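You operate a simulated robot arm through the tools that you are given. There is no shell and no other tool. Be economical: measure what you need, move in short steps, check, and stop when the job is done.

The job below is to be done with a simulated robot arm. You get a single attempt, and the scene is never put back.

TASK
Gauge rubber buffers 1 and 2; the taller one goes into the small green tray.
Fine: buffer 1 first, and back to its spot; swing the gauge head aside after each; the shorter one ends in its spot.

The check looks at the end state, three seconds after you hand in, the way a careful person would. Anything else that was tipped, shoved, dropped, spilled or broken makes it a failure.

THE ROBOT
A 7-joint arm with a two-finger parallel gripper, fixed in place. Base frame: the origin is at the foot of the arm, x ahead of it, y to its left, z up; the work surface is at about z = 0.8. Lengths are in m, angles in degrees, forces in N, time in s.
With the tool pointing down near the work surface it reaches from about 0.46 to 0.92 m from the base axis. Its first joint turns from -115.0 to 115.0 degrees. Payload 3.91 kg.
Tool frame: the origin (TCP) lies between the finger pads and is the grasp point; the fingertips stand 0.03 m ahead of it; z points along the fingers, y is the line along which they close. Largest opening 0.11 m; finger width 0.02, thickness 0.01; the body of the gripper, 0.048 by 0.112 m, starts 0.055 m behind the TCP.
Orientation is told as [roll, pitch, yaw] about the base's x, y, z axes, in that order, counted from this pose: with the fingers straight down and closing along the base's y, the tool's x points along the base's -x, its y along +y and its z along -z.

THE INTERFACE
- The arm moves only by the tool move_arm. Its arguments are lists of equal length, an entry for each row: "translation": the shift along the base's x, y, z in units of 30 mm (1.0 is 30 mm), a list of three; "angular": the turn, a rotation vector about the base's x, y, z in units of 5 degrees (1.0 is 5 degrees), a list of three; "claw": the finger opening in m, from 0 to 0.11. In form: {"translation": [[dx, dy, dz], ...], "angular": [[wx, wy, wz], ...], "claw": [claw, ...]}. A call has 1 to 8 rows; each row shifts and turns the commanded pose from where the row before left it. A call with a number of a shift or a turn outside -1 to 1 is refused whole. Rows are played at 5 a second. More than 0.05 m and 8.6 degrees between two rows, or a gripper value outside its range, and nothing of the call is played. A pose out of reach is approached as far as the arm can. The call stops where the force on the tool passes 40 N (or 10 N more than at its start, if that is more) or the arm is blocked; 0.2 s more then pass. Each finger travels about 0.153 m/s and halts on what it meets, pressing with about 37 N; the grip force reading is that of the motor and also rises with nothing between the fingers. The clock runs only during rows and for 0.2 s after the last one: add rows that do not move to give the fingers time. The reply holds the time, the measured pose of the TCP, the force on the tool along the base axes, the opening and the grip force, in the units named above and with some noise, with the torque about the TCP (base axes, N m) and any sound that the robot's microphone picked up.
- Cameras (640 x 400 px; columns grow to the right, rows downward): "scene" is fixed at [0.4006, 0.5004, 1.5353]; the picture's right is [-0.83, -0.56, 0.00], its down [-0.46, 0.68, -0.58] and it looks along [0.32, -0.48, -0.82] (base axes); focal length 311 px, centre (320, 200). "wrist" rides on the gripper at [0.072, 0.017, -0.103] in the tool frame; the picture's right is [-0.23, 0.97, 0.00], its down [-0.76, -0.18, -0.62] and it looks along [-0.61, -0.14, 0.78] (tool axes); focal length 222 px, centre (320, 200). There is no depth. A picture from a camera that has moved, and an enlarged one, comes with that camera's place and axes in the base frame and with its lens.
- camera(camera): a new picture of that camera. No time passes.
- raise_lower(by): slides the trunk up (or, below 0, down) by that many m; the arm rides with it, the base frame stays. It gives what a move gives, with no picture.
- zoom(camera, box): a new picture of the part [left, top, right, bottom] of that camera's present view, enlarged. No time passes.
- finish_job(): hands the job in; it is judged then, once.

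Go step by step. Nothing tells you positions but the pictures and the camera data: compare them with the known pose of the tool, close in by small moves and look again before you grip or let go. The budget is 120 turns and 68 pictures, counting those below and the enlarged ones. Unless the task says otherwise, let go and move clear before handing in, and close with one line.

The tools are called after "Request:" as a command line: name --argument value ..., lists and objects as JSON in quotes. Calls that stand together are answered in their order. move_arm: Moves the arm, as the interface text tells. Its arguments: {"type":"object","properties":{"translation":{"type":"array"},"angular":{"type":"array"},"claw":{"type":"array"}},"required":["translation","angular","claw"]} The other tools are called the same way: raise_lower (by) slides the trunk up or down; camera (camera) takes a picture; zoom (camera, box) takes an enlarged picture of a part of a camera's view; finish_job () hands the job in.

At the start:

```text
t: 0.0
position: [0.5532, 0.0491, 1.1086]
orientation: [0.0, 0.0, 0.0]
wrist_force: [0.4, -0.3, -0.8]
moment: [-0.02, 0.02, -0.04]
finger_gap: 0.1101
gripper_force: 0.0
trunk travel left (down, up): [-0.725, 0.265]
```

scene: 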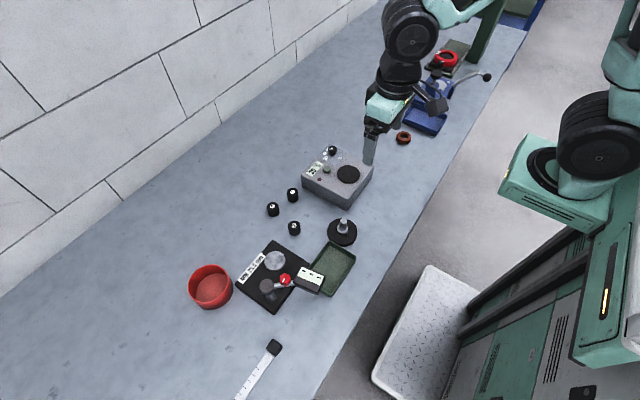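
wrist: 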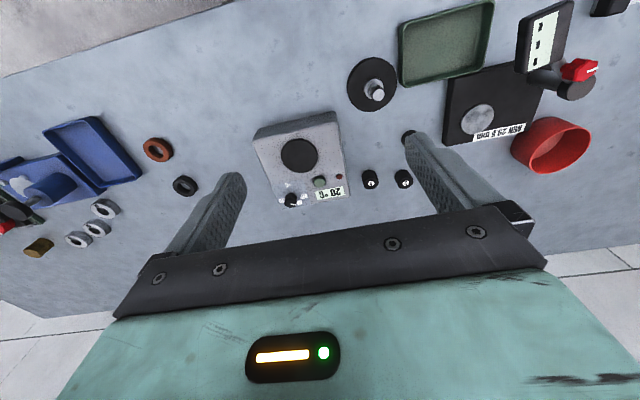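

I see a bench with a gauge (black base, swinging head with red knob), a green tray, three small black buffers and other things. I'll enlarge the relevant areas first.

Request:
zoom --camera "scene" --box '[180, 170, 380, 320]'

Request:
zoom --camera "scene" --box '[255, 140, 355, 240]'

Request:
zoom --camera "wrist" --box '[340, 0, 640, 200]'

```text
2.67 times, centred on (280, 245) of scene
camera zoom: at [0.4006, 0.5004, 1.5353], right [-0.83, -0.56, 0.0], down [-0.46, 0.68, -0.58], along [0.32, -0.48, -0.82], focal length 830 px, centre (427, 80)
```

zoom: 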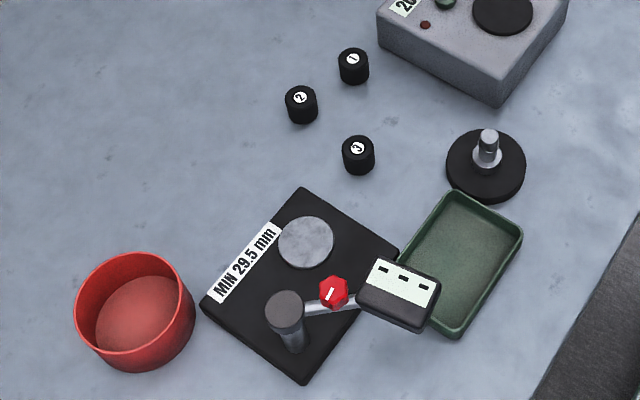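

```text
4.00 times, centred on (305, 190) of scene
camera zoom: at [0.4006, 0.5004, 1.5353], right [-0.83, -0.56, 0.0], down [-0.46, 0.68, -0.58], along [0.32, -0.48, -0.82], focal length 1244 px, centre (380, 240)
```

zoom: 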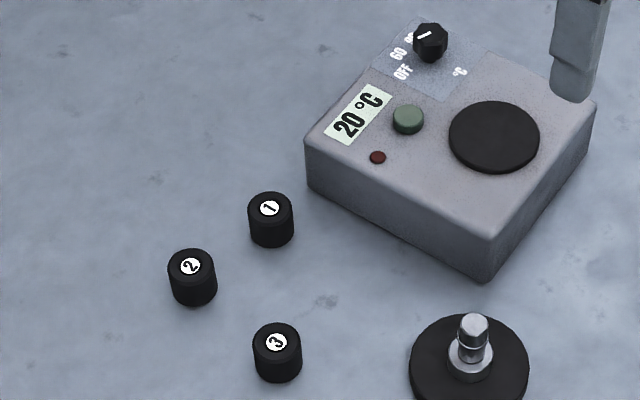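

```text
2.00 times, centred on (490, 100) of wrist
camera zoom: at [0.4804, 0.0668, 1.212], right [0.23, 0.97, 0.0], down [0.76, -0.18, 0.62], along [0.61, -0.14, -0.78], focal length 444 px, centre (-20, 400)
```

zoom: 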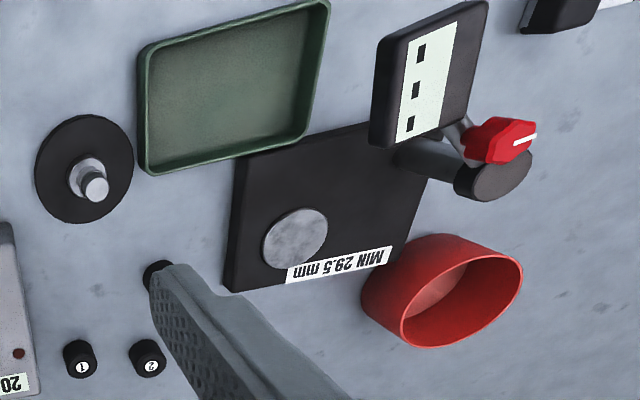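

Buffer 1 is at about (0.76, 0.11), buffer 2 at (0.775, 0.18), the anvil at (0.672, 0.30), the post at (0.619, 0.371) with the head swung toward -x, and the green tray at about (0.544, 0.228). I'll check the far end for other trays and move closer to look at the gauge.

Request:
zoom --camera "scene" --box '[380, 0, 560, 150]'

Request:
move_arm --translation '[[-0.5, 1, 0], [-0.5, 1, 0], [0, 1, 0], [0, 1, 0], [0, 1, 0], [0, 1, 0]]' --angular '[[0, 0, 0], [0, 0, 0], [0, 0, 0], [0, 0, 0], [0, 0, 0], [0, 0, 0]]' --claw '[0.11, 0.11, 0.11, 0.11, 0.11, 0.11]'

Request:
camera --camera "wrist"

```text
2.67 times, centred on (470, 75) of scene
camera zoom: at [0.4006, 0.5004, 1.5353], right [-0.83, -0.56, 0.0], down [-0.46, 0.68, -0.58], along [0.32, -0.48, -0.82], focal length 830 px, centre (-80, 533)
```

zoom: 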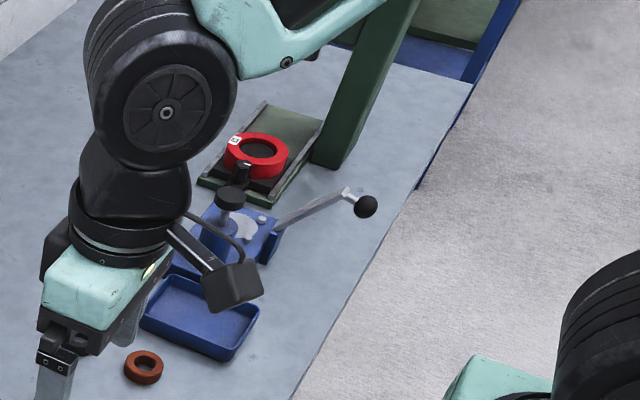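

```text
t: 1.4
position: [0.5243, 0.2278, 1.1078]
orientation: [0.1, -0.1, 0.0]
wrist_force: [0.2, -0.7, 0.3]
moment: [0.0, -0.02, 0.0]
finger_gap: 0.11
gripper_force: 0.1
trunk travel left (down, up): [-0.725, 0.265]
```

```text
61 pictures are left
camera wrist: at [0.4517, 0.2455, 1.212], right [0.23, 0.97, 0.0], down [0.76, -0.18, 0.62], along [0.61, -0.14, -0.78], focal length 222 px, centre (320, 200)
```

wrist: 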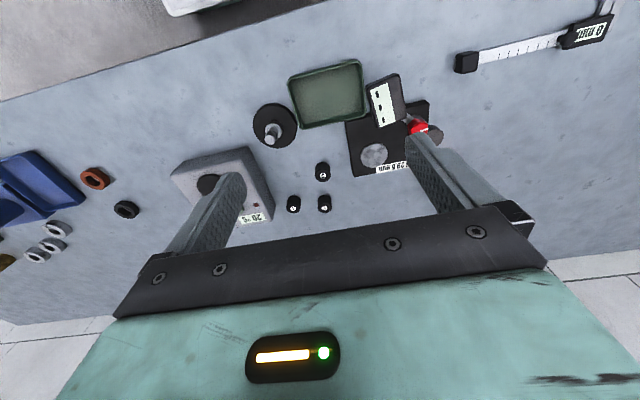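

The only other green item is a trolley-like base in the far corner, so the small green tray is the one by the gauge. I'll lower and centre on the gauge head for a close look.

Request:
move_arm --translation '[[0, 1, -0.6], [0, 1, -0.6], [0, 1, -0.6], [0, 1, -0.6], [0, 0.3, -0.6], [0, 0, 0]]' --angular '[[0, 0, 0], [0, 0, 0], [0, 0, 0], [0, 0, 0], [0, 0, 0], [0, 0, 0]]' --claw '[0.11, 0.11, 0.11, 0.11, 0.11, 0.11]'

Request:
camera --camera "wrist"

```text
t: 2.8
position: [0.5213, 0.3601, 1.0186]
orientation: [0.0, 0.0, 0.0]
wrist_force: [0.5, -0.6, 0.1]
moment: [0.02, 0.0, -0.01]
finger_gap: 0.1103
gripper_force: 0.1
trunk travel left (down, up): [-0.725, 0.265]
```

```text
60 pictures are left
camera wrist: at [0.4484, 0.3778, 1.1224], right [0.23, 0.97, 0.0], down [0.76, -0.18, 0.62], along [0.61, -0.14, -0.78], focal length 222 px, centre (320, 200)
```

wrist: 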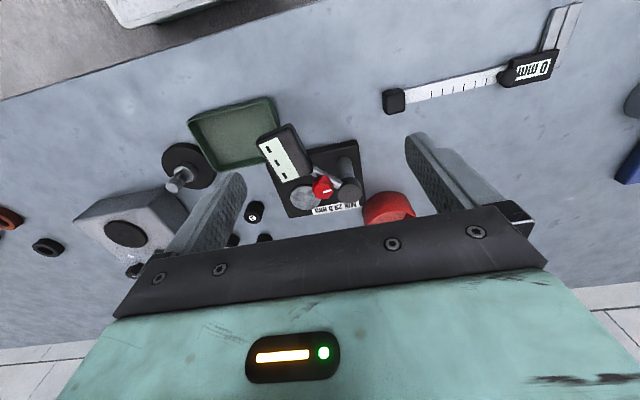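

Request:
zoom --camera "wrist" --box '[220, 90, 420, 240]'

Request:
zoom --camera "scene" --box '[225, 225, 375, 325]'

```text
2.67 times, centred on (320, 165) of wrist
camera zoom: at [0.4484, 0.3778, 1.1224], right [0.23, 0.97, 0.0], down [0.76, -0.18, 0.62], along [0.61, -0.14, -0.78], focal length 592 px, centre (320, 293)
```

zoom: 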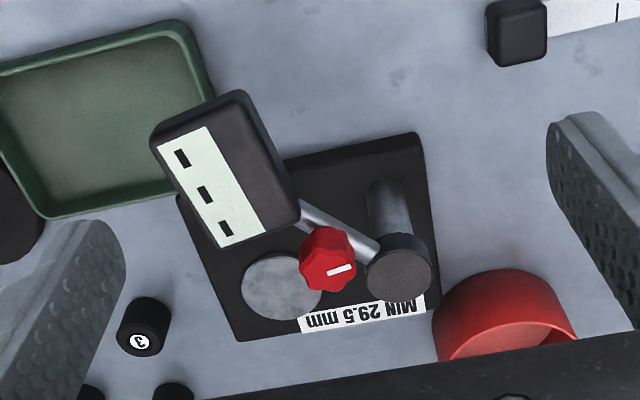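

```text
4.00 times, centred on (300, 275) of scene
camera zoom: at [0.4006, 0.5004, 1.5353], right [-0.83, -0.56, 0.0], down [-0.46, 0.68, -0.58], along [0.32, -0.48, -0.82], focal length 1244 px, centre (400, -100)
```

zoom: 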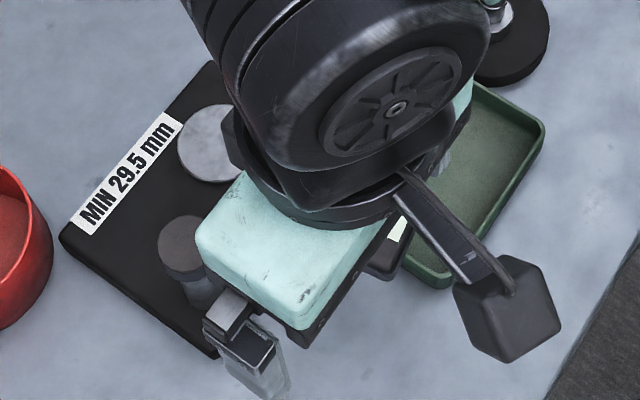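

The head (showing "---") is aside, and a red knob stands on its arm. I'll turn the gripper by +90° yaw so the camera stays away from the gauge post, and move above buffer 1.

Request:
move_arm --translation '[[0.44, -0.463, 0], [0.44, -0.463, 0], [0.44, -0.463, 0], [0.44, -0.463, 0], [0.44, -0.463, 0], [0.44, -0.463, 0], [0.44, -0.463, 0], [0.44, -0.463, 0]]' --angular '[[0, 0, 1], [0, 0, 1], [0, 0, 1], [0, 0, 1], [0, 0, 1], [0, 0, 1], [0, 0, 1], [0, 0, 1]]' --claw '[0.11, 0.11, 0.11, 0.11, 0.11, 0.11, 0.11, 0.11]'

Request:
move_arm --translation '[[0.44, -0.463, 0], [0.44, -0.463, 0], [0.44, -0.463, 0], [0.44, -0.463, 0], [0.44, -0.463, 0], [0.44, -0.463, 0], [0.44, -0.463, 0], [0.44, -0.463, 0]]' --angular '[[0, 0, 1], [0, 0, 1], [0, 0, 1], [0, 0, 1], [0, 0, 1], [0, 0, 1], [0, 0, 1], [0, 0, 1]]' --claw '[0.11, 0.11, 0.11, 0.11, 0.11, 0.11, 0.11, 0.11]'

Request:
move_arm --translation '[[0.44, -0.463, 0], [0.44, -0.463, -0.5], [0, 0, -0.5], [0, 0, -0.5], [0, 0, 0]]' --angular '[[0, 0, 1], [0, 0, 1], [0, 0, 0], [0, 0, 0], [0, 0, 0]]' --claw '[0.08, 0.06, 0.06, 0.06, 0.06]'

Request:
camera --camera "wrist"

```text
t: 4.6
position: [0.6282, 0.2469, 1.0194]
orientation: [0.0, 0.0, 40.1]
wrist_force: [-0.1, -0.3, 0.4]
moment: [-0.02, -0.04, -0.03]
finger_gap: 0.1103
gripper_force: 0.1
trunk travel left (down, up): [-0.725, 0.265]
```

```text
t: 6.4
position: [0.7345, 0.1345, 1.0178]
orientation: [0.1, 0.1, 80.2]
wrist_force: [-0.2, 0.3, -0.1]
moment: [0.0, 0.01, -0.02]
finger_gap: 0.11
gripper_force: 0.1
trunk travel left (down, up): [-0.725, 0.265]
```

```text
t: 7.6
position: [0.76, 0.1068, 0.9731]
orientation: [0.0, 0.0, 90.0]
wrist_force: [0.1, 0.1, 0.2]
moment: [0.02, -0.02, 0.01]
finger_gap: 0.06
gripper_force: 0.1
trunk travel left (down, up): [-0.725, 0.265]
```

```text
57 pictures are left
camera wrist: at [0.7434, 0.0355, 1.0768], right [-0.97, 0.23, 0.0], down [0.18, 0.76, 0.62], along [0.14, 0.61, -0.78], focal length 222 px, centre (320, 200)
```

wrist: 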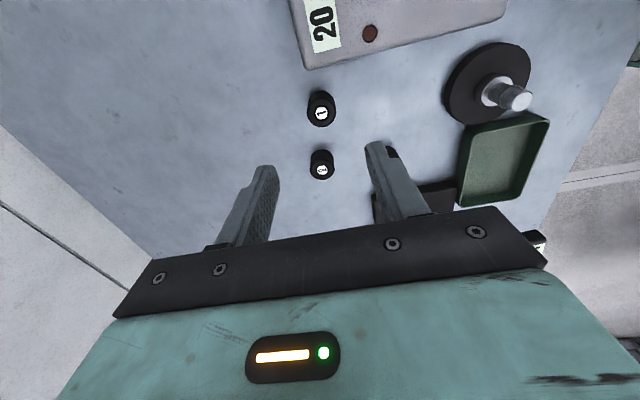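

Buffer 1's top is at about (0.759, 0.111). I'll shift slightly, go down partway, and look again.

Request:
move_arm --translation '[[-0.03, 0.14, -0.8], [0, 0, -0.8], [0, 0, -0.8], [0, 0, -0.5], [0, 0, 0]]' --angular '[[0, 0, 0], [0, 0, 0], [0, 0, 0], [0, 0, 0], [0, 0, 0]]' --claw '[0.06, 0.06, 0.06, 0.06, 0.06]'

Request:
zoom --camera "wrist" --box '[220, 100, 420, 230]'

Request:
zoom --camera "scene" --box '[240, 140, 360, 220]'

```text
t: 8.8
position: [0.7615, 0.1113, 0.8858]
orientation: [0.0, 0.1, 90.0]
wrist_force: [-0.4, -1.2, 1.3]
moment: [0.03, -0.02, -0.01]
finger_gap: 0.0602
gripper_force: 0.0
trunk travel left (down, up): [-0.725, 0.265]
```

```text
3.08 times, centred on (320, 165) of wrist
camera zoom: at [0.7437, 0.0407, 0.9896], right [-0.97, 0.23, 0.0], down [0.18, 0.76, 0.62], along [0.14, 0.61, -0.78], focal length 684 px, centre (320, 308)
```

zoom: 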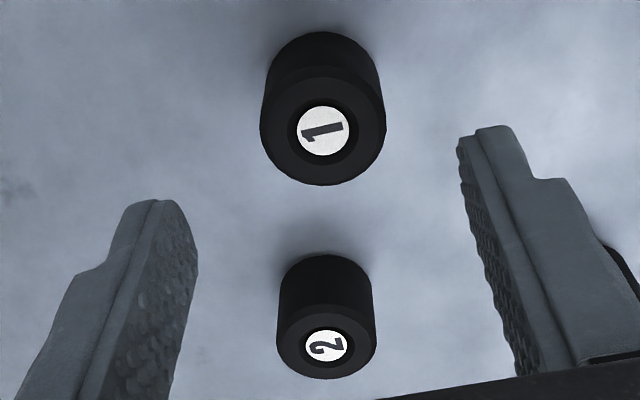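

```text
5.00 times, centred on (300, 180) of scene
camera zoom: at [0.4006, 0.5004, 1.5353], right [-0.83, -0.56, 0.0], down [-0.46, 0.68, -0.58], along [0.32, -0.48, -0.82], focal length 1556 px, centre (420, 300)
```

zoom: 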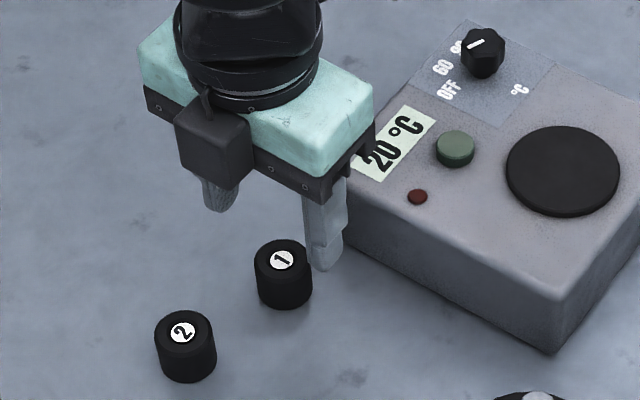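

The buffer is centred at about (0.7585, 0.110). I'll correct x by -2.5 mm and descend so the fingertips stay just above the table.

Request:
move_arm --translation '[[-0.09, -0.03, -0.5], [0, 0, -0.5], [0, 0, -0.55], [0, 0, 0]]' --angular '[[0, 0, 0], [0, 0, 0], [0, 0, 0], [0, 0, 0]]' --claw '[0.06, 0.06, 0.06, 0.06]'

Request:
zoom --camera "wrist" --box '[220, 100, 420, 230]'

```text
t: 9.8
position: [0.7575, 0.1093, 0.8398]
orientation: [0.1, 0.0, 90.0]
wrist_force: [-0.8, -0.4, -0.4]
moment: [-0.01, -0.02, -0.02]
finger_gap: 0.0598
gripper_force: 0.1
trunk travel left (down, up): [-0.725, 0.265]
```

```text
3.08 times, centred on (320, 165) of wrist
camera zoom: at [0.7398, 0.0383, 0.9429], right [-0.97, 0.23, 0.0], down [0.18, 0.76, 0.62], along [0.14, 0.61, -0.78], focal length 684 px, centre (320, 308)
```

zoom: 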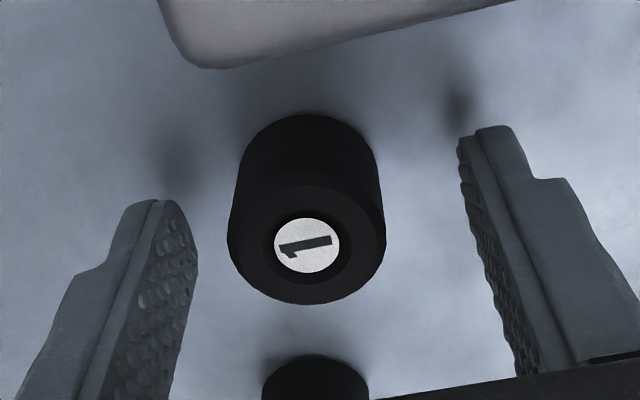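

Nearly centred; I'll nudge by 1 mm and close the fingers.

Request:
move_arm --translation '[[0.03, 0.03, -0.05], [0, 0, 0], [0, 0, 0], [0, 0, 0], [0, 0, 0], [0, 0, 0]]' --angular '[[0, 0, 0], [0, 0, 0], [0, 0, 0], [0, 0, 0], [0, 0, 0], [0, 0, 0]]' --claw '[0.06, 0.05, 0.04, 0.03, 0.03, 0.03]'

```text
t: 11.2
position: [0.7578, 0.1114, 0.8379]
orientation: [0.0, 0.0, 90.0]
wrist_force: [1.0, -0.4, -0.9]
moment: [-0.02, -0.02, 0.0]
finger_gap: 0.0309
gripper_force: 0.4
trunk travel left (down, up): [-0.725, 0.265]
```

Request:
move_arm --translation '[[0, 0, 0], [0, 0, 0], [0, 0, 0]]' --angular '[[0, 0, 0], [0, 0, 0], [0, 0, 0]]' --claw '[0.025, 0.02, 0.02]'

Request:
zoom --camera "wrist" --box '[220, 100, 420, 230]'

```text
t: 12.0
position: [0.7585, 0.1108, 0.8385]
orientation: [0.0, 0.0, 90.1]
wrist_force: [-0.6, 0.2, 0.4]
moment: [0.01, 0.0, -0.05]
finger_gap: 0.0292
gripper_force: 36.6
trunk travel left (down, up): [-0.725, 0.265]
```

```text
3.08 times, centred on (320, 165) of wrist
camera zoom: at [0.7409, 0.0398, 0.942], right [-0.97, 0.23, 0.0], down [0.18, 0.76, 0.62], along [0.14, 0.61, -0.78], focal length 684 px, centre (320, 308)
```

zoom: 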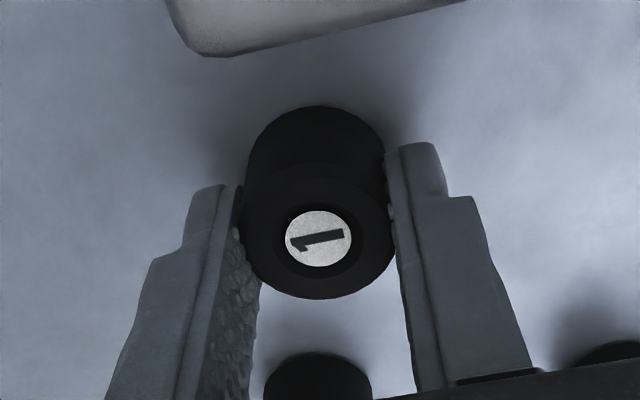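

Gripped. I'll lift it and carry it above the anvil.

Request:
move_arm --translation '[[0, 0, 0.3], [0, 0, 0.9], [0, 0, 0.9], [0, 0, 0.9], [0, 0, 0.9], [0, 0, 0]]' --angular '[[0, 0, 0], [0, 0, 0], [0, 0, 0], [0, 0, 0], [0, 0, 0], [0, 0, 0]]' --claw '[0.02, 0.02, 0.02, 0.02, 0.02, 0.02]'

Request:
move_arm --translation '[[-0.4, 0.9, 0], [-0.4, 0.9, 0], [-0.4, 0.9, 0], [-0.4, 0.9, 0], [-0.4, 0.9, 0], [-0.4, 0.9, 0], [-0.4, 0.9, 0], [0, 0, 0]]' --angular '[[0, 0, 0], [0, 0, 0], [0, 0, 0], [0, 0, 0], [0, 0, 0], [0, 0, 0], [0, 0, 0], [0, 0, 0]]' --claw '[0.02, 0.02, 0.02, 0.02, 0.02, 0.02, 0.02, 0.02]'

Request:
camera --camera "wrist"

Request:
zoom --camera "scene" --box '[210, 210, 360, 310]'

```text
t: 13.4
position: [0.7567, 0.1131, 0.9551]
orientation: [0.1, 0.0, 90.0]
wrist_force: [0.3, -0.9, -0.2]
moment: [0.0, -0.01, 0.03]
finger_gap: 0.029
gripper_force: 37.4
trunk travel left (down, up): [-0.725, 0.265]
```

```text
t: 15.2
position: [0.6737, 0.3002, 0.9553]
orientation: [-0.1, 0.0, 90.0]
wrist_force: [0.3, -1.2, 0.4]
moment: [0.0, 0.0, -0.02]
finger_gap: 0.0291
gripper_force: 36.7
trunk travel left (down, up): [-0.725, 0.265]
```

```text
52 pictures are left
camera wrist: at [0.6571, 0.229, 1.059], right [-0.97, 0.23, 0.0], down [0.18, 0.76, 0.62], along [0.14, 0.61, -0.78], focal length 222 px, centre (320, 200)
```

wrist: 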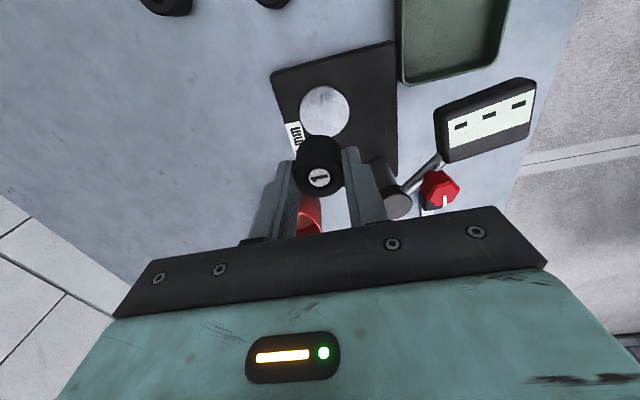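

```text
4.00 times, centred on (285, 260) of scene
camera zoom: at [0.4006, 0.5004, 1.5353], right [-0.83, -0.56, 0.0], down [-0.46, 0.68, -0.58], along [0.32, -0.48, -0.82], focal length 1244 px, centre (460, -40)
```

zoom: 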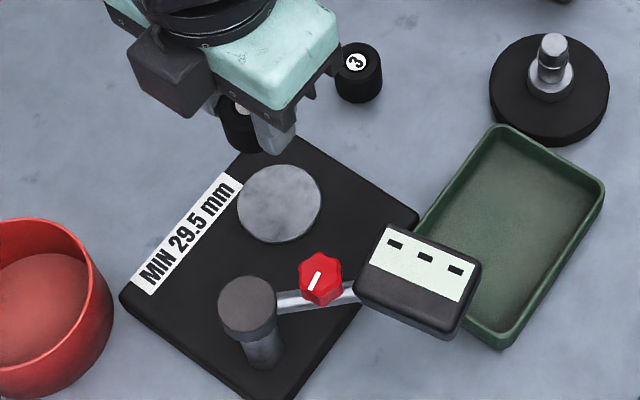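

From both cameras the anvil centre comes to about (0.667, 0.298, 0.826). I'll align and descend to just above it.

Request:
move_arm --translation '[[-0.23, -0.03, -0.5], [0, 0, -0.7], [0, 0, -0.7], [0, 0, -0.6], [0, 0, 0]]' --angular '[[0, 0, 0], [0, 0, 0], [0, 0, 0], [0, 0, 0], [0, 0, 0]]' --claw '[0.02, 0.02, 0.02, 0.02, 0.02]'

Request:
zoom --camera "wrist" --box '[220, 80, 420, 210]'

Request:
zoom --camera "scene" --box '[210, 210, 360, 310]'

```text
t: 16.4
position: [0.6673, 0.3015, 0.8802]
orientation: [0.0, 0.0, 90.1]
wrist_force: [0.3, -0.1, 0.2]
moment: [-0.01, -0.04, 0.01]
finger_gap: 0.0289
gripper_force: 37.1
trunk travel left (down, up): [-0.725, 0.265]
```

```text
3.08 times, centred on (320, 145) of wrist
camera zoom: at [0.65, 0.2293, 0.9831], right [-0.97, 0.23, 0.0], down [0.18, 0.76, 0.62], along [0.14, 0.61, -0.78], focal length 684 px, centre (320, 369)
```

zoom: 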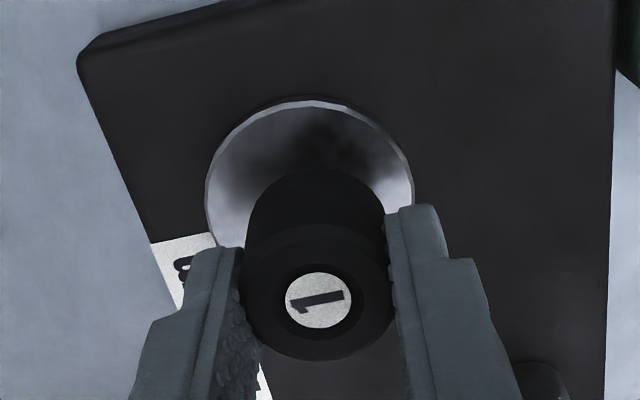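

```text
4.00 times, centred on (285, 260) of scene
camera zoom: at [0.4006, 0.5004, 1.5353], right [-0.83, -0.56, 0.0], down [-0.46, 0.68, -0.58], along [0.32, -0.48, -0.82], focal length 1244 px, centre (460, -40)
```

zoom: 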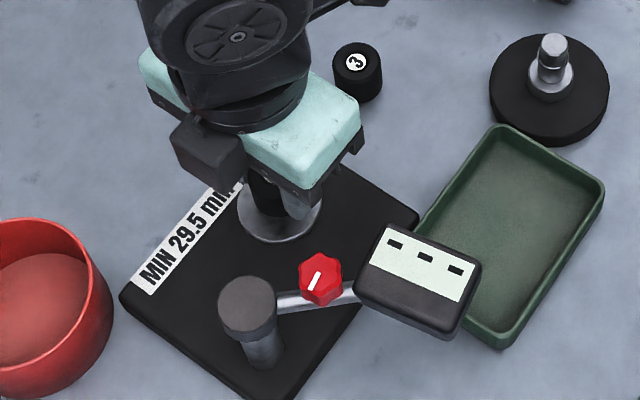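

Aligned with the anvil to within 3 mm. I'll lower in small steps while watching the force.

Request:
move_arm --translation '[[0, -0.07, -0.2], [0, 0, -0.15], [0, 0, -0.07], [0, 0, 0]]' --angular '[[0, 0, 0], [0, 0, 0], [0, 0, 0], [0, 0, 0]]' --claw '[0.02, 0.02, 0.02, 0.02]'

```text
t: 17.4
position: [0.6653, 0.2987, 0.8662]
orientation: [-0.1, 0.0, 90.0]
wrist_force: [0.7, 0.5, -0.3]
moment: [-0.01, -0.01, 0.0]
finger_gap: 0.0289
gripper_force: 37.6
trunk travel left (down, up): [-0.725, 0.265]
```

Request:
move_arm --translation '[[0.04, 0, -0.05], [0, 0, -0.05], [0, 0, 0]]' --angular '[[0, 0, 0], [0, 0, 0], [0, 0, 0]]' --claw '[0.02, 0.02, 0.02]'

Request:
zoom --camera "wrist" --box '[220, 80, 420, 210]'

```text
t: 18.2
position: [0.6678, 0.2989, 0.8664]
orientation: [-0.1, -0.1, 90.0]
wrist_force: [-2.3, -1.3, 11.3]
moment: [-0.06, 0.09, 0.02]
finger_gap: 0.0291
gripper_force: 37.2
trunk travel left (down, up): [-0.725, 0.265]
```

```text
3.08 times, centred on (320, 145) of wrist
camera zoom: at [0.6511, 0.2276, 0.9698], right [-0.97, 0.23, 0.0], down [0.18, 0.76, 0.62], along [0.14, 0.61, -0.78], focal length 684 px, centre (320, 369)
```

zoom: 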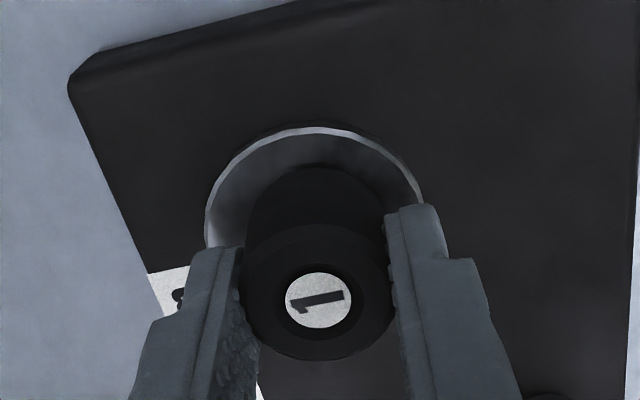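

Contact was felt (11 N), so the buffer is on the anvil. I'll relieve slightly, open and rise.

Request:
move_arm --translation '[[0, 0, 0.05], [0, 0, 0], [0, 0, 0], [0, 0, 0.5], [0, 0, 1], [0, 0, 1], [0, 0, 1], [0, 0, 0]]' --angular '[[0, 0, 0], [0, 0, 0], [0, 0, 0], [0, 0, 0], [0, 0, 0], [0, 0, 0], [0, 0, 0], [0, 0, 0]]' --claw '[0.03, 0.06, 0.06, 0.06, 0.06, 0.06, 0.06, 0.06]'

Request:
camera --camera "wrist"

Request:
zoom --camera "scene" --box '[210, 210, 360, 310]'

```text
t: 20.0
position: [0.668, 0.2977, 0.9694]
orientation: [-0.1, 0.0, 90.0]
wrist_force: [-0.6, -0.3, 0.1]
moment: [-0.02, -0.01, 0.0]
finger_gap: 0.0599
gripper_force: 0.0
trunk travel left (down, up): [-0.725, 0.265]
```

```text
47 pictures are left
camera wrist: at [0.6514, 0.227, 1.0729], right [-0.97, 0.23, 0.0], down [0.18, 0.76, 0.62], along [0.14, 0.61, -0.78], focal length 222 px, centre (320, 200)
```

wrist: 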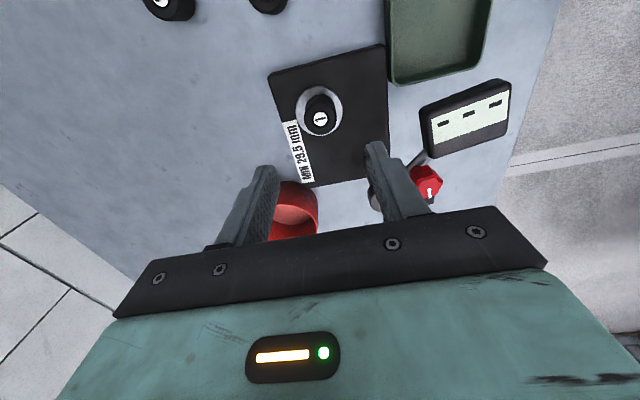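

```text
4.00 times, centred on (285, 260) of scene
camera zoom: at [0.4006, 0.5004, 1.5353], right [-0.83, -0.56, 0.0], down [-0.46, 0.68, -0.58], along [0.32, -0.48, -0.82], focal length 1244 px, centre (460, -40)
```

zoom: 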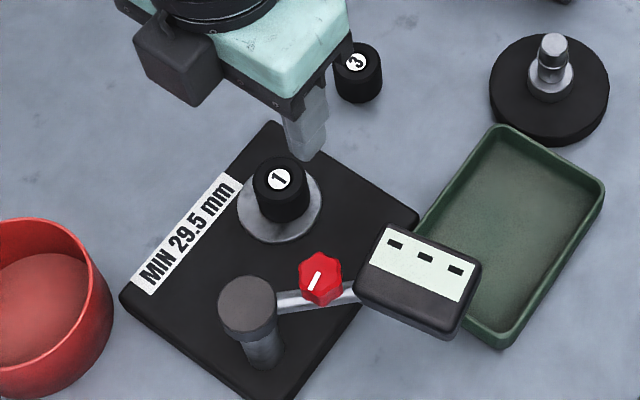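

Buffer 1 stands upright on the anvil. I'll go above the red knob on the swing arm at about (0.587, 0.347), with the fingers turned to straddle it along the swing direction.

Request:
move_arm --translation '[[0, 0, 0.7], [0, 0, 0.7], [-0.45, 0.27, 0], [-0.45, 0.27, 0], [-0.45, 0.27, 0], [-0.45, 0.27, 0], [-0.45, 0.27, 0], [-0.45, 0.27, 0]]' --angular '[[0, 0, -1], [0, 0, -1], [0, 0, -1], [0, 0, -1], [0, 0, -1], [0, 0, -1], [0, 0, -1], [0, 0, -1]]' --claw '[0.06, 0.06, 0.06, 0.06, 0.06, 0.06, 0.06, 0.06]'

Request:
move_arm --translation '[[0, 0, 0], [0, 0, 0]]' --angular '[[0, 0, -1], [0, 0, 0]]' --claw '[0.06, 0.06]'

Request:
camera --camera "wrist"

Request:
zoom --camera "scene" --box '[210, 210, 360, 310]'

```text
t: 21.8
position: [0.5869, 0.345, 1.0131]
orientation: [0.0, 0.0, 49.8]
wrist_force: [0.3, -0.5, -0.6]
moment: [0.01, 0.07, 0.04]
finger_gap: 0.0601
gripper_force: 0.0
trunk travel left (down, up): [-0.725, 0.265]
```

```text
t: 22.4
position: [0.5857, 0.3459, 1.0131]
orientation: [-0.1, 0.1, 45.0]
wrist_force: [-0.7, 0.1, 0.5]
moment: [0.02, 0.0, -0.02]
finger_gap: 0.0599
gripper_force: 0.1
trunk travel left (down, up): [-0.725, 0.265]
```

```text
45 pictures are left
camera wrist: at [0.5225, 0.3081, 1.117], right [-0.53, 0.85, 0.0], down [0.66, 0.41, 0.62], along [0.53, 0.33, -0.78], focal length 222 px, centre (320, 200)
```

wrist: 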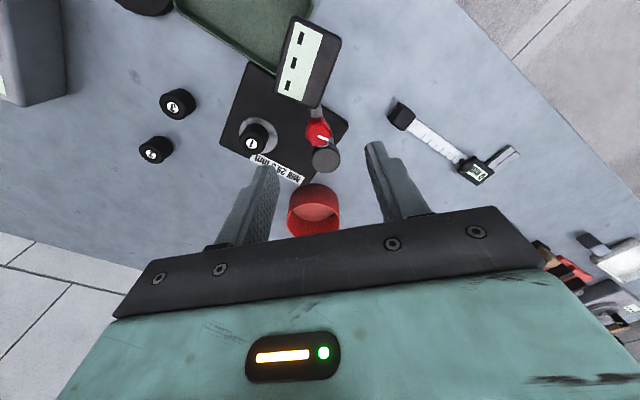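

```text
4.00 times, centred on (285, 260) of scene
camera zoom: at [0.4006, 0.5004, 1.5353], right [-0.83, -0.56, 0.0], down [-0.46, 0.68, -0.58], along [0.32, -0.48, -0.82], focal length 1244 px, centre (460, -40)
```

zoom: 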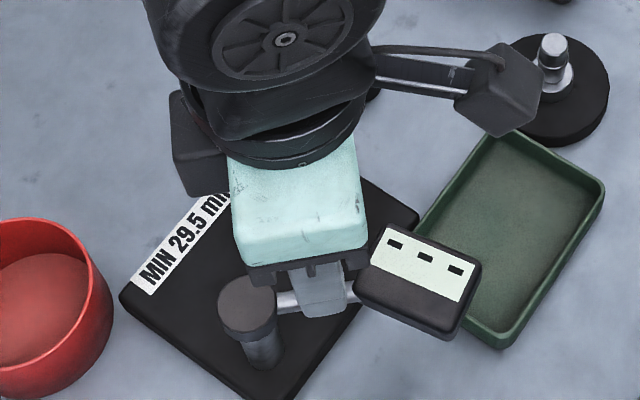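

Positioned over the knob. A closer look at the knob and rod geometry before lowering.

Request:
zoom --camera "wrist" --box '[250, 80, 390, 180]'

```text
4.00 times, centred on (320, 130) of wrist
camera zoom: at [0.5225, 0.3081, 1.117], right [-0.53, 0.85, 0.0], down [0.66, 0.41, 0.62], along [0.53, 0.33, -0.78], focal length 888 px, centre (320, 480)
```

zoom: 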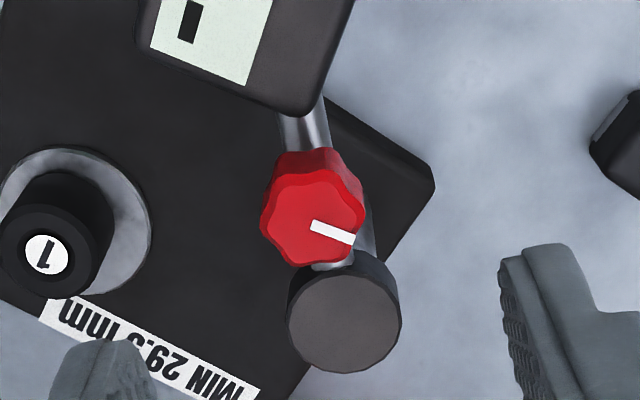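

Request:
move_arm --translation '[[0, 0, -0.6], [0, 0, -0.6], [0, 0, -0.6], [0, 0, -0.4], [0, 0, 0], [0, 0, 0]]' --angular '[[0, 0, 0], [0, 0, 0], [0, 0, 0], [0, 0, 0], [0, 0, 0], [0, 0, 0]]' --claw '[0.06, 0.06, 0.06, 0.06, 0.05, 0.042]'

Request:
zoom --camera "wrist" --box '[220, 80, 420, 210]'

```text
t: 23.8
position: [0.5859, 0.3472, 0.9465]
orientation: [0.0, 0.0, 45.0]
wrist_force: [-0.4, -0.3, 0.5]
moment: [0.01, -0.01, -0.03]
finger_gap: 0.0417
gripper_force: 0.1
trunk travel left (down, up): [-0.725, 0.265]
```

```text
3.08 times, centred on (320, 145) of wrist
camera zoom: at [0.523, 0.3087, 1.0508], right [-0.53, 0.85, 0.0], down [0.66, 0.41, 0.62], along [0.53, 0.33, -0.78], focal length 684 px, centre (320, 369)
```

zoom: 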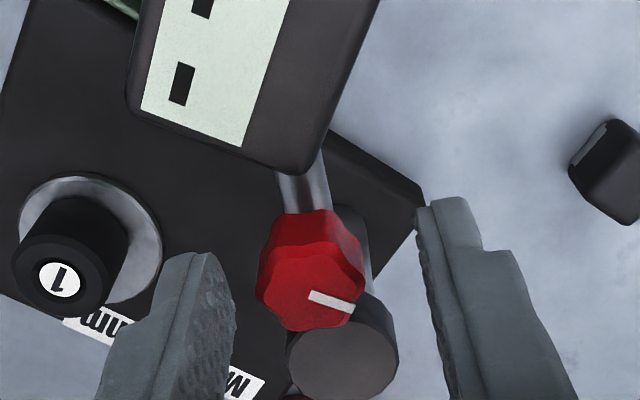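

The knob sits between the fingers. I'll start the swing gently along its arc about the post and check that it moves freely.

Request:
move_arm --translation '[[0.074, -0.093, 0], [0.082, -0.086, 0], [0.089, -0.079, 0], [0.096, -0.071, 0], [0.102, -0.062, 0]]' --angular '[[0, 0, 1], [0, 0, 1], [0, 0, 1], [0, 0, 1], [0, 0, 1]]' --claw '[0.042, 0.042, 0.042, 0.042, 0.042]'

Request:
zoom --camera "wrist" --box '[220, 80, 420, 210]'

```text
t: 25.0
position: [0.6006, 0.3337, 0.9479]
orientation: [0.0, -0.1, 70.1]
wrist_force: [-2.1, -0.5, 0.5]
moment: [0.0, 0.1, 0.0]
finger_gap: 0.0432
gripper_force: 1.5
trunk travel left (down, up): [-0.725, 0.265]
```

```text
3.08 times, centred on (320, 145) of wrist
camera zoom: at [0.5597, 0.2728, 1.051], right [-0.84, 0.55, 0.0], down [0.43, 0.66, 0.62], along [0.34, 0.52, -0.78], focal length 684 px, centre (320, 369)
```

zoom: 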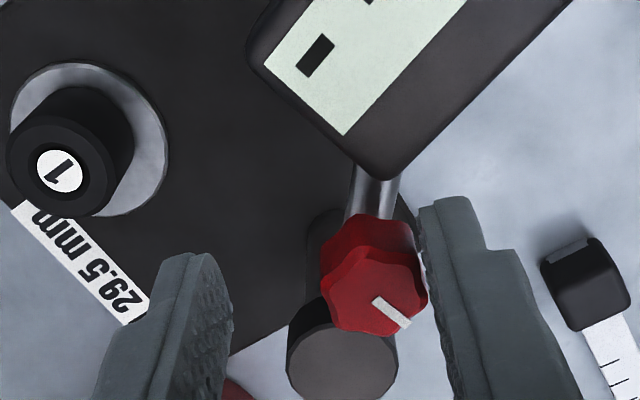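

Contact has just begun with a low force. I'll continue the arc.

Request:
move_arm --translation '[[0.107, -0.053, 0], [0.111, -0.044, 0], [0.114, -0.034, 0], [0.117, -0.024, 0]]' --angular '[[0, 0, 1], [0, 0, 1], [0, 0, 1], [0, 0, 1]]' --claw '[0.042, 0.042, 0.042, 0.042]'

Request:
zoom --camera "wrist" --box '[220, 80, 420, 210]'

```text
t: 26.0
position: [0.6144, 0.3309, 0.9463]
orientation: [0.0, -0.1, 90.1]
wrist_force: [0.3, 0.1, 1.0]
moment: [0.05, 0.02, 0.03]
finger_gap: 0.0426
gripper_force: 0.4
trunk travel left (down, up): [-0.725, 0.265]
```

```text
3.08 times, centred on (320, 145) of wrist
camera zoom: at [0.597, 0.2586, 1.0501], right [-0.97, 0.23, 0.0], down [0.18, 0.76, 0.62], along [0.14, 0.61, -0.78], focal length 684 px, centre (320, 369)
```

zoom: 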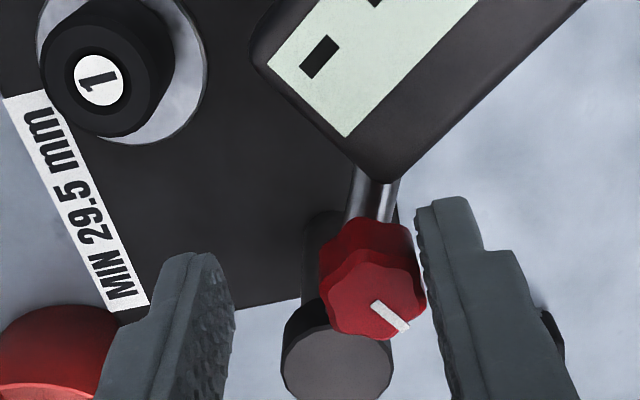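

It swings freely. Continuing the arc toward the anvil.

Request:
move_arm --translation '[[0.118, -0.014, 0], [0.119, -0.003, 0], [0.119, 0.007, 0], [0.118, 0.018, 0], [0.116, 0.028, 0], [0.113, 0.038, 0], [0.109, 0.048, 0]]' --angular '[[0, 0, 1], [0, 0, 1], [0, 0, 1], [0, 0, 1], [0, 0, 1], [0, 0, 1], [0, 0, 1]]' --claw '[0.042, 0.042, 0.042, 0.042, 0.042, 0.042, 0.042]'

Request:
camera --camera "wrist"

Request:
zoom --camera "scene" --box '[210, 210, 360, 310]'

```text
t: 27.6
position: [0.6393, 0.3335, 0.947]
orientation: [0.0, 0.0, 125.0]
wrist_force: [-1.2, -1.1, 0.5]
moment: [-0.05, 0.02, 0.01]
finger_gap: 0.0428
gripper_force: 0.5
trunk travel left (down, up): [-0.725, 0.265]
```

```text
39 pictures are left
camera wrist: at [0.6661, 0.2651, 1.0504], right [-0.93, -0.37, 0.0], down [-0.29, 0.72, 0.62], along [-0.23, 0.58, -0.78], focal length 222 px, centre (320, 200)
```

wrist: 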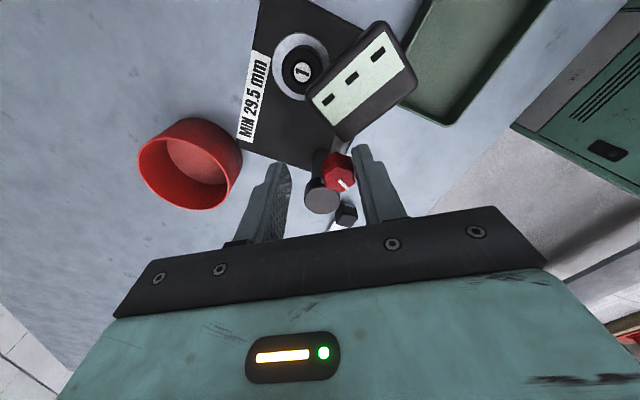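

```text
4.00 times, centred on (285, 260) of scene
camera zoom: at [0.4006, 0.5004, 1.5353], right [-0.83, -0.56, 0.0], down [-0.46, 0.68, -0.58], along [0.32, -0.48, -0.82], focal length 1244 px, centre (460, -40)
```

zoom: 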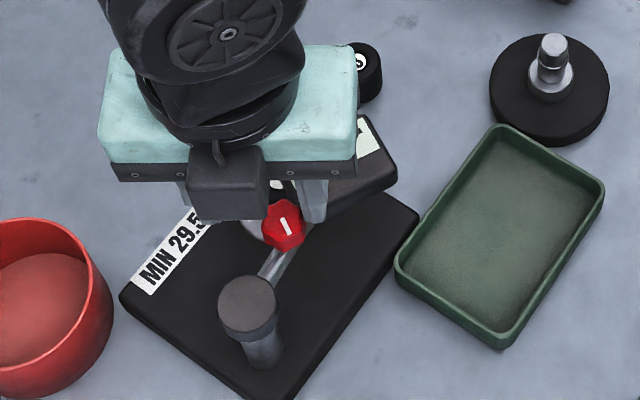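

The head is about 20° short of the anvil and still free. Next few steps.

Request:
move_arm --translation '[[0.105, 0.057, 0], [0.099, 0.066, 0], [0.093, 0.074, 0]]' --angular '[[0, 0, 1], [0, 0, 1], [0, 0, 1]]' --claw '[0.042, 0.042, 0.042]'

Request:
camera --camera "wrist"

```text
t: 28.4
position: [0.6477, 0.3401, 0.9464]
orientation: [0.0, 0.0, 140.1]
wrist_force: [-1.3, -1.7, -0.3]
moment: [0.0, 0.01, 0.03]
finger_gap: 0.0427
gripper_force: 0.5
trunk travel left (down, up): [-0.725, 0.265]
```

```text
37 pictures are left
camera wrist: at [0.6923, 0.2812, 1.0499], right [-0.8, -0.6, 0.0], down [-0.47, 0.62, 0.62], along [-0.37, 0.5, -0.78], focal length 222 px, centre (320, 200)
```

wrist: 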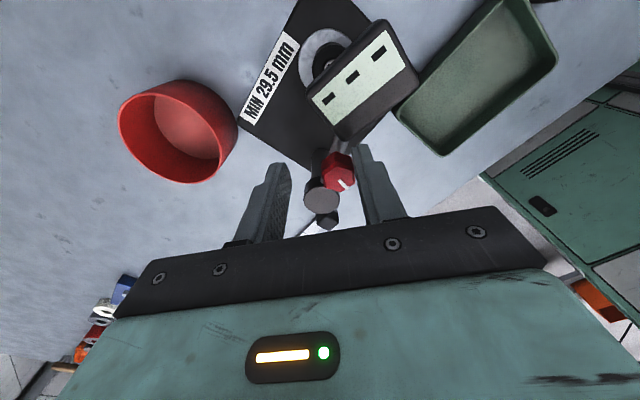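

The head is about 5–6° short. One more small step.

Request:
move_arm --translation '[[0.086, 0.082, 0], [0, 0, 0]]' --angular '[[0, 0, 1], [0, 0, 0]]' --claw '[0.042, 0.042]'

Request:
zoom --camera "wrist" --box '[260, 10, 460, 210]'

```text
t: 29.0
position: [0.6515, 0.3413, 0.9454]
orientation: [0.0, 0.1, 144.9]
wrist_force: [-0.8, -1.7, 0.0]
moment: [-0.08, -0.01, 0.02]
finger_gap: 0.0425
gripper_force: 0.1
trunk travel left (down, up): [-0.725, 0.265]
```

```text
2.00 times, centred on (360, 110) of wrist
camera zoom: at [0.6998, 0.2884, 1.0501], right [-0.74, -0.67, 0.0], down [-0.52, 0.58, 0.62], along [-0.42, 0.46, -0.78], focal length 444 px, centre (240, 380)
```

zoom: 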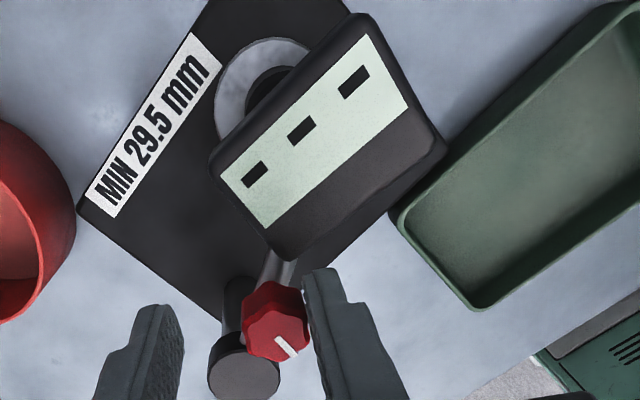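

Request:
move_arm --translation '[[0.065, 0.073, 0], [0, 0, 0], [0, 0, 0]]' --angular '[[0, 0, 0.8], [0, 0, 0], [0, 0, 0]]' --claw '[0.042, 0.042, 0.042]'

Request:
zoom --camera "wrist" --box '[260, 10, 460, 210]'

```text
t: 29.8
position: [0.6531, 0.3439, 0.9464]
orientation: [-0.1, -0.2, 149.0]
wrist_force: [-0.1, 0.2, 0.1]
moment: [-0.01, 0.0, 0.02]
finger_gap: 0.0422
gripper_force: 0.0
trunk travel left (down, up): [-0.725, 0.265]
```

```text
2.00 times, centred on (360, 110) of wrist
camera zoom: at [0.7055, 0.2935, 1.0499], right [-0.7, -0.72, 0.0], down [-0.56, 0.54, 0.62], along [-0.45, 0.43, -0.78], focal length 444 px, centre (240, 380)
```

zoom: 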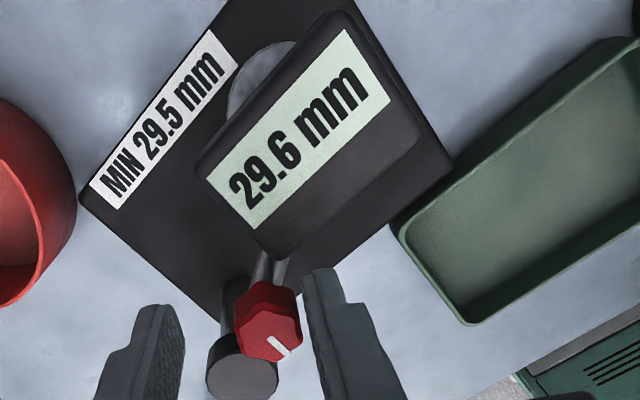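

The display reads 29.6 mm for buffer 1. Now I'll swing the head back aside with the reverse arc.

Request:
move_arm --translation '[[-0.065, -0.073, 0], [-0.086, -0.082, 0], [-0.093, -0.074, 0], [-0.099, -0.066, 0], [-0.105, -0.057, 0], [-0.109, -0.048, 0], [-0.113, -0.038, 0], [-0.116, -0.028, 0]]' --angular '[[0, 0, -0.8], [0, 0, -1], [0, 0, -1], [0, 0, -1], [0, 0, -1], [0, 0, -1], [0, 0, -1], [0, 0, -1]]' --claw '[0.04, 0.04, 0.04, 0.04, 0.04, 0.04, 0.04, 0.04]'

Request:
move_arm --translation '[[-0.118, -0.018, 0], [-0.119, -0.007, 0], [-0.119, 0.003, 0], [-0.118, 0.014, 0], [-0.117, 0.024, 0], [-0.114, 0.034, 0], [-0.111, 0.044, 0], [-0.107, 0.053, 0]]' --angular '[[0, 0, -1], [0, 0, -1], [0, 0, -1], [0, 0, -1], [0, 0, -1], [0, 0, -1], [0, 0, -1], [0, 0, -1]]' --claw '[0.04, 0.04, 0.04, 0.04, 0.04, 0.04, 0.04, 0.04]'

Request:
camera --camera "wrist"

```text
t: 31.6
position: [0.6292, 0.3307, 0.9481]
orientation: [0.0, -0.1, 109.9]
wrist_force: [1.9, 0.4, 0.4]
moment: [-0.01, -0.01, 0.0]
finger_gap: 0.0409
gripper_force: 0.8
trunk travel left (down, up): [-0.725, 0.265]
```

```text
t: 33.4
position: [0.6016, 0.3354, 0.9466]
orientation: [0.1, 0.0, 70.0]
wrist_force: [1.7, -1.0, 0.9]
moment: [-0.04, -0.05, 0.0]
finger_gap: 0.0408
gripper_force: 0.7
trunk travel left (down, up): [-0.725, 0.265]
```

```text
34 pictures are left
camera wrist: at [0.5603, 0.2732, 1.0505], right [-0.84, 0.55, 0.0], down [0.43, 0.65, 0.62], along [0.34, 0.52, -0.78], focal length 222 px, centre (320, 200)
```

wrist: 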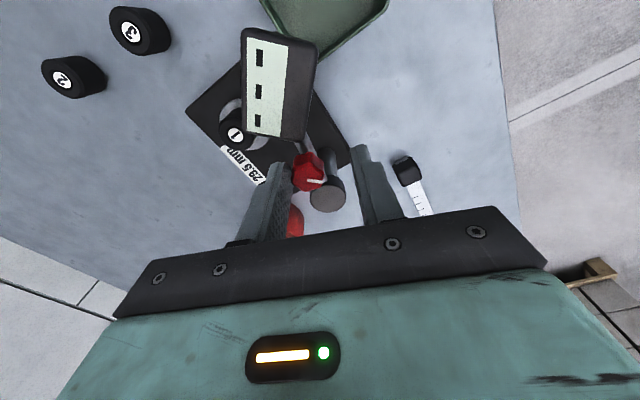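

Request:
move_arm --translation '[[-0.102, 0.062, 0], [-0.096, 0.071, 0], [-0.089, 0.079, 0], [-0.082, 0.086, 0], [-0.074, 0.093, 0], [-0.066, 0.099, 0], [-0.057, 0.105, 0]]' --angular '[[0, 0, -1], [0, 0, -1], [0, 0, -1], [0, 0, -1], [0, 0, -1], [0, 0, -1], [0, 0, -1]]' --claw '[0.04, 0.04, 0.04, 0.04, 0.04, 0.04, 0.04]'

Request:
camera --camera "wrist"

Request:
zoom --camera "scene" --box '[210, 210, 360, 310]'

```text
t: 35.0
position: [0.585, 0.3533, 0.9464]
orientation: [0.1, 0.0, 34.9]
wrist_force: [0.8, 0.7, 1.0]
moment: [0.0, 0.04, 0.01]
finger_gap: 0.0398
gripper_force: 0.0
trunk travel left (down, up): [-0.725, 0.265]
```

```text
33 pictures are left
camera wrist: at [0.5146, 0.3271, 1.0495], right [-0.37, 0.93, 0.0], down [0.73, 0.29, 0.62], along [0.58, 0.23, -0.78], focal length 222 px, centre (320, 200)
```

wrist: 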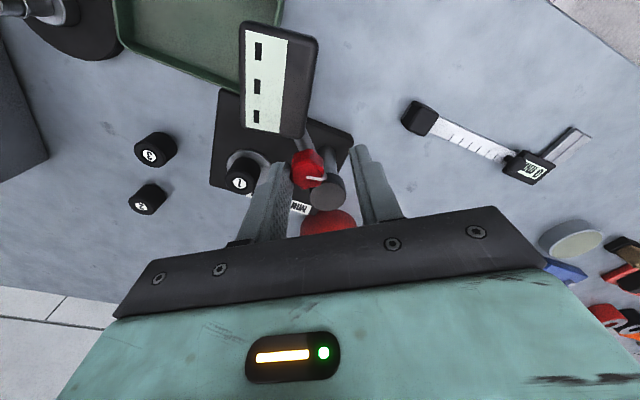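

```text
4.00 times, centred on (285, 260) of scene
camera zoom: at [0.4006, 0.5004, 1.5353], right [-0.83, -0.56, 0.0], down [-0.46, 0.68, -0.58], along [0.32, -0.48, -0.82], focal length 1244 px, centre (460, -40)
```

zoom: 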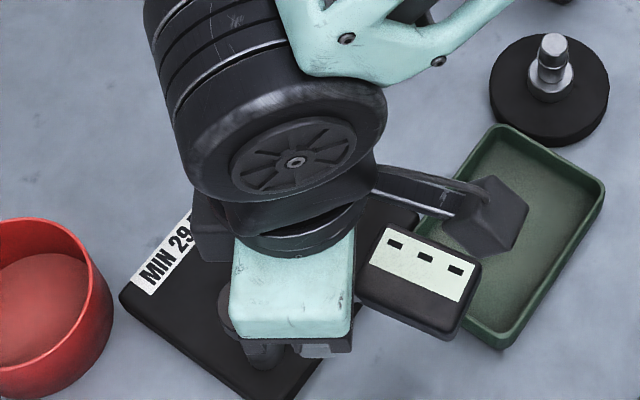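

The head is back at its starting position. I'll lift, turn back to 90° and go over buffer 1 on the anvil.

Request:
move_arm --translation '[[0, 0, 0.8], [0, 0, 0.8], [0, 0, 0.7], [0.34, -0.23, 0], [0.34, -0.23, 0], [0.34, -0.23, 0], [0.34, -0.23, 0], [0.34, -0.23, 0]]' --angular '[[0, 0, 0], [0, 0, 0], [0, 0, 1], [0, 0, 1], [0, 0, 1], [0, 0, 1], [0, 0, 1], [0, 0, 1]]' --claw '[0.042, 0.042, 0.042, 0.06, 0.06, 0.06, 0.06, 0.06]'

Request:
move_arm --translation '[[0.34, -0.23, 0], [0.34, -0.23, 0], [0.34, -0.23, 0], [0, 0, -0.5], [0, 0, -0.5], [0, 0, 0]]' --angular '[[0, 0, 1], [0, 0, 1], [0, 0, 1], [0, 0, 1], [0, 0, 1], [0, 0, 0]]' --claw '[0.06, 0.06, 0.06, 0.06, 0.06, 0.06]'

Request:
zoom --camera "wrist" --box '[220, 80, 420, 210]'

```text
t: 36.8
position: [0.635, 0.3174, 1.0159]
orientation: [0.0, 0.0, 65.2]
wrist_force: [1.0, 0.1, 1.4]
moment: [-0.01, -0.03, -0.01]
finger_gap: 0.0603
gripper_force: 0.1
trunk travel left (down, up): [-0.725, 0.265]
```

```text
t: 38.2
position: [0.6648, 0.2982, 0.9867]
orientation: [0.0, 0.0, 90.1]
wrist_force: [-0.6, 0.8, -1.3]
moment: [-0.01, 0.0, -0.01]
finger_gap: 0.0599
gripper_force: 0.0
trunk travel left (down, up): [-0.725, 0.265]
```

```text
3.08 times, centred on (320, 145) of wrist
camera zoom: at [0.6474, 0.2261, 1.0891], right [-0.97, 0.23, 0.0], down [0.18, 0.76, 0.62], along [0.14, 0.61, -0.78], focal length 684 px, centre (320, 369)
```

zoom: 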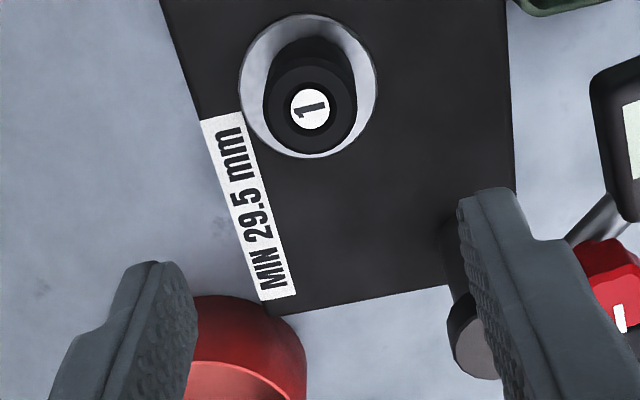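

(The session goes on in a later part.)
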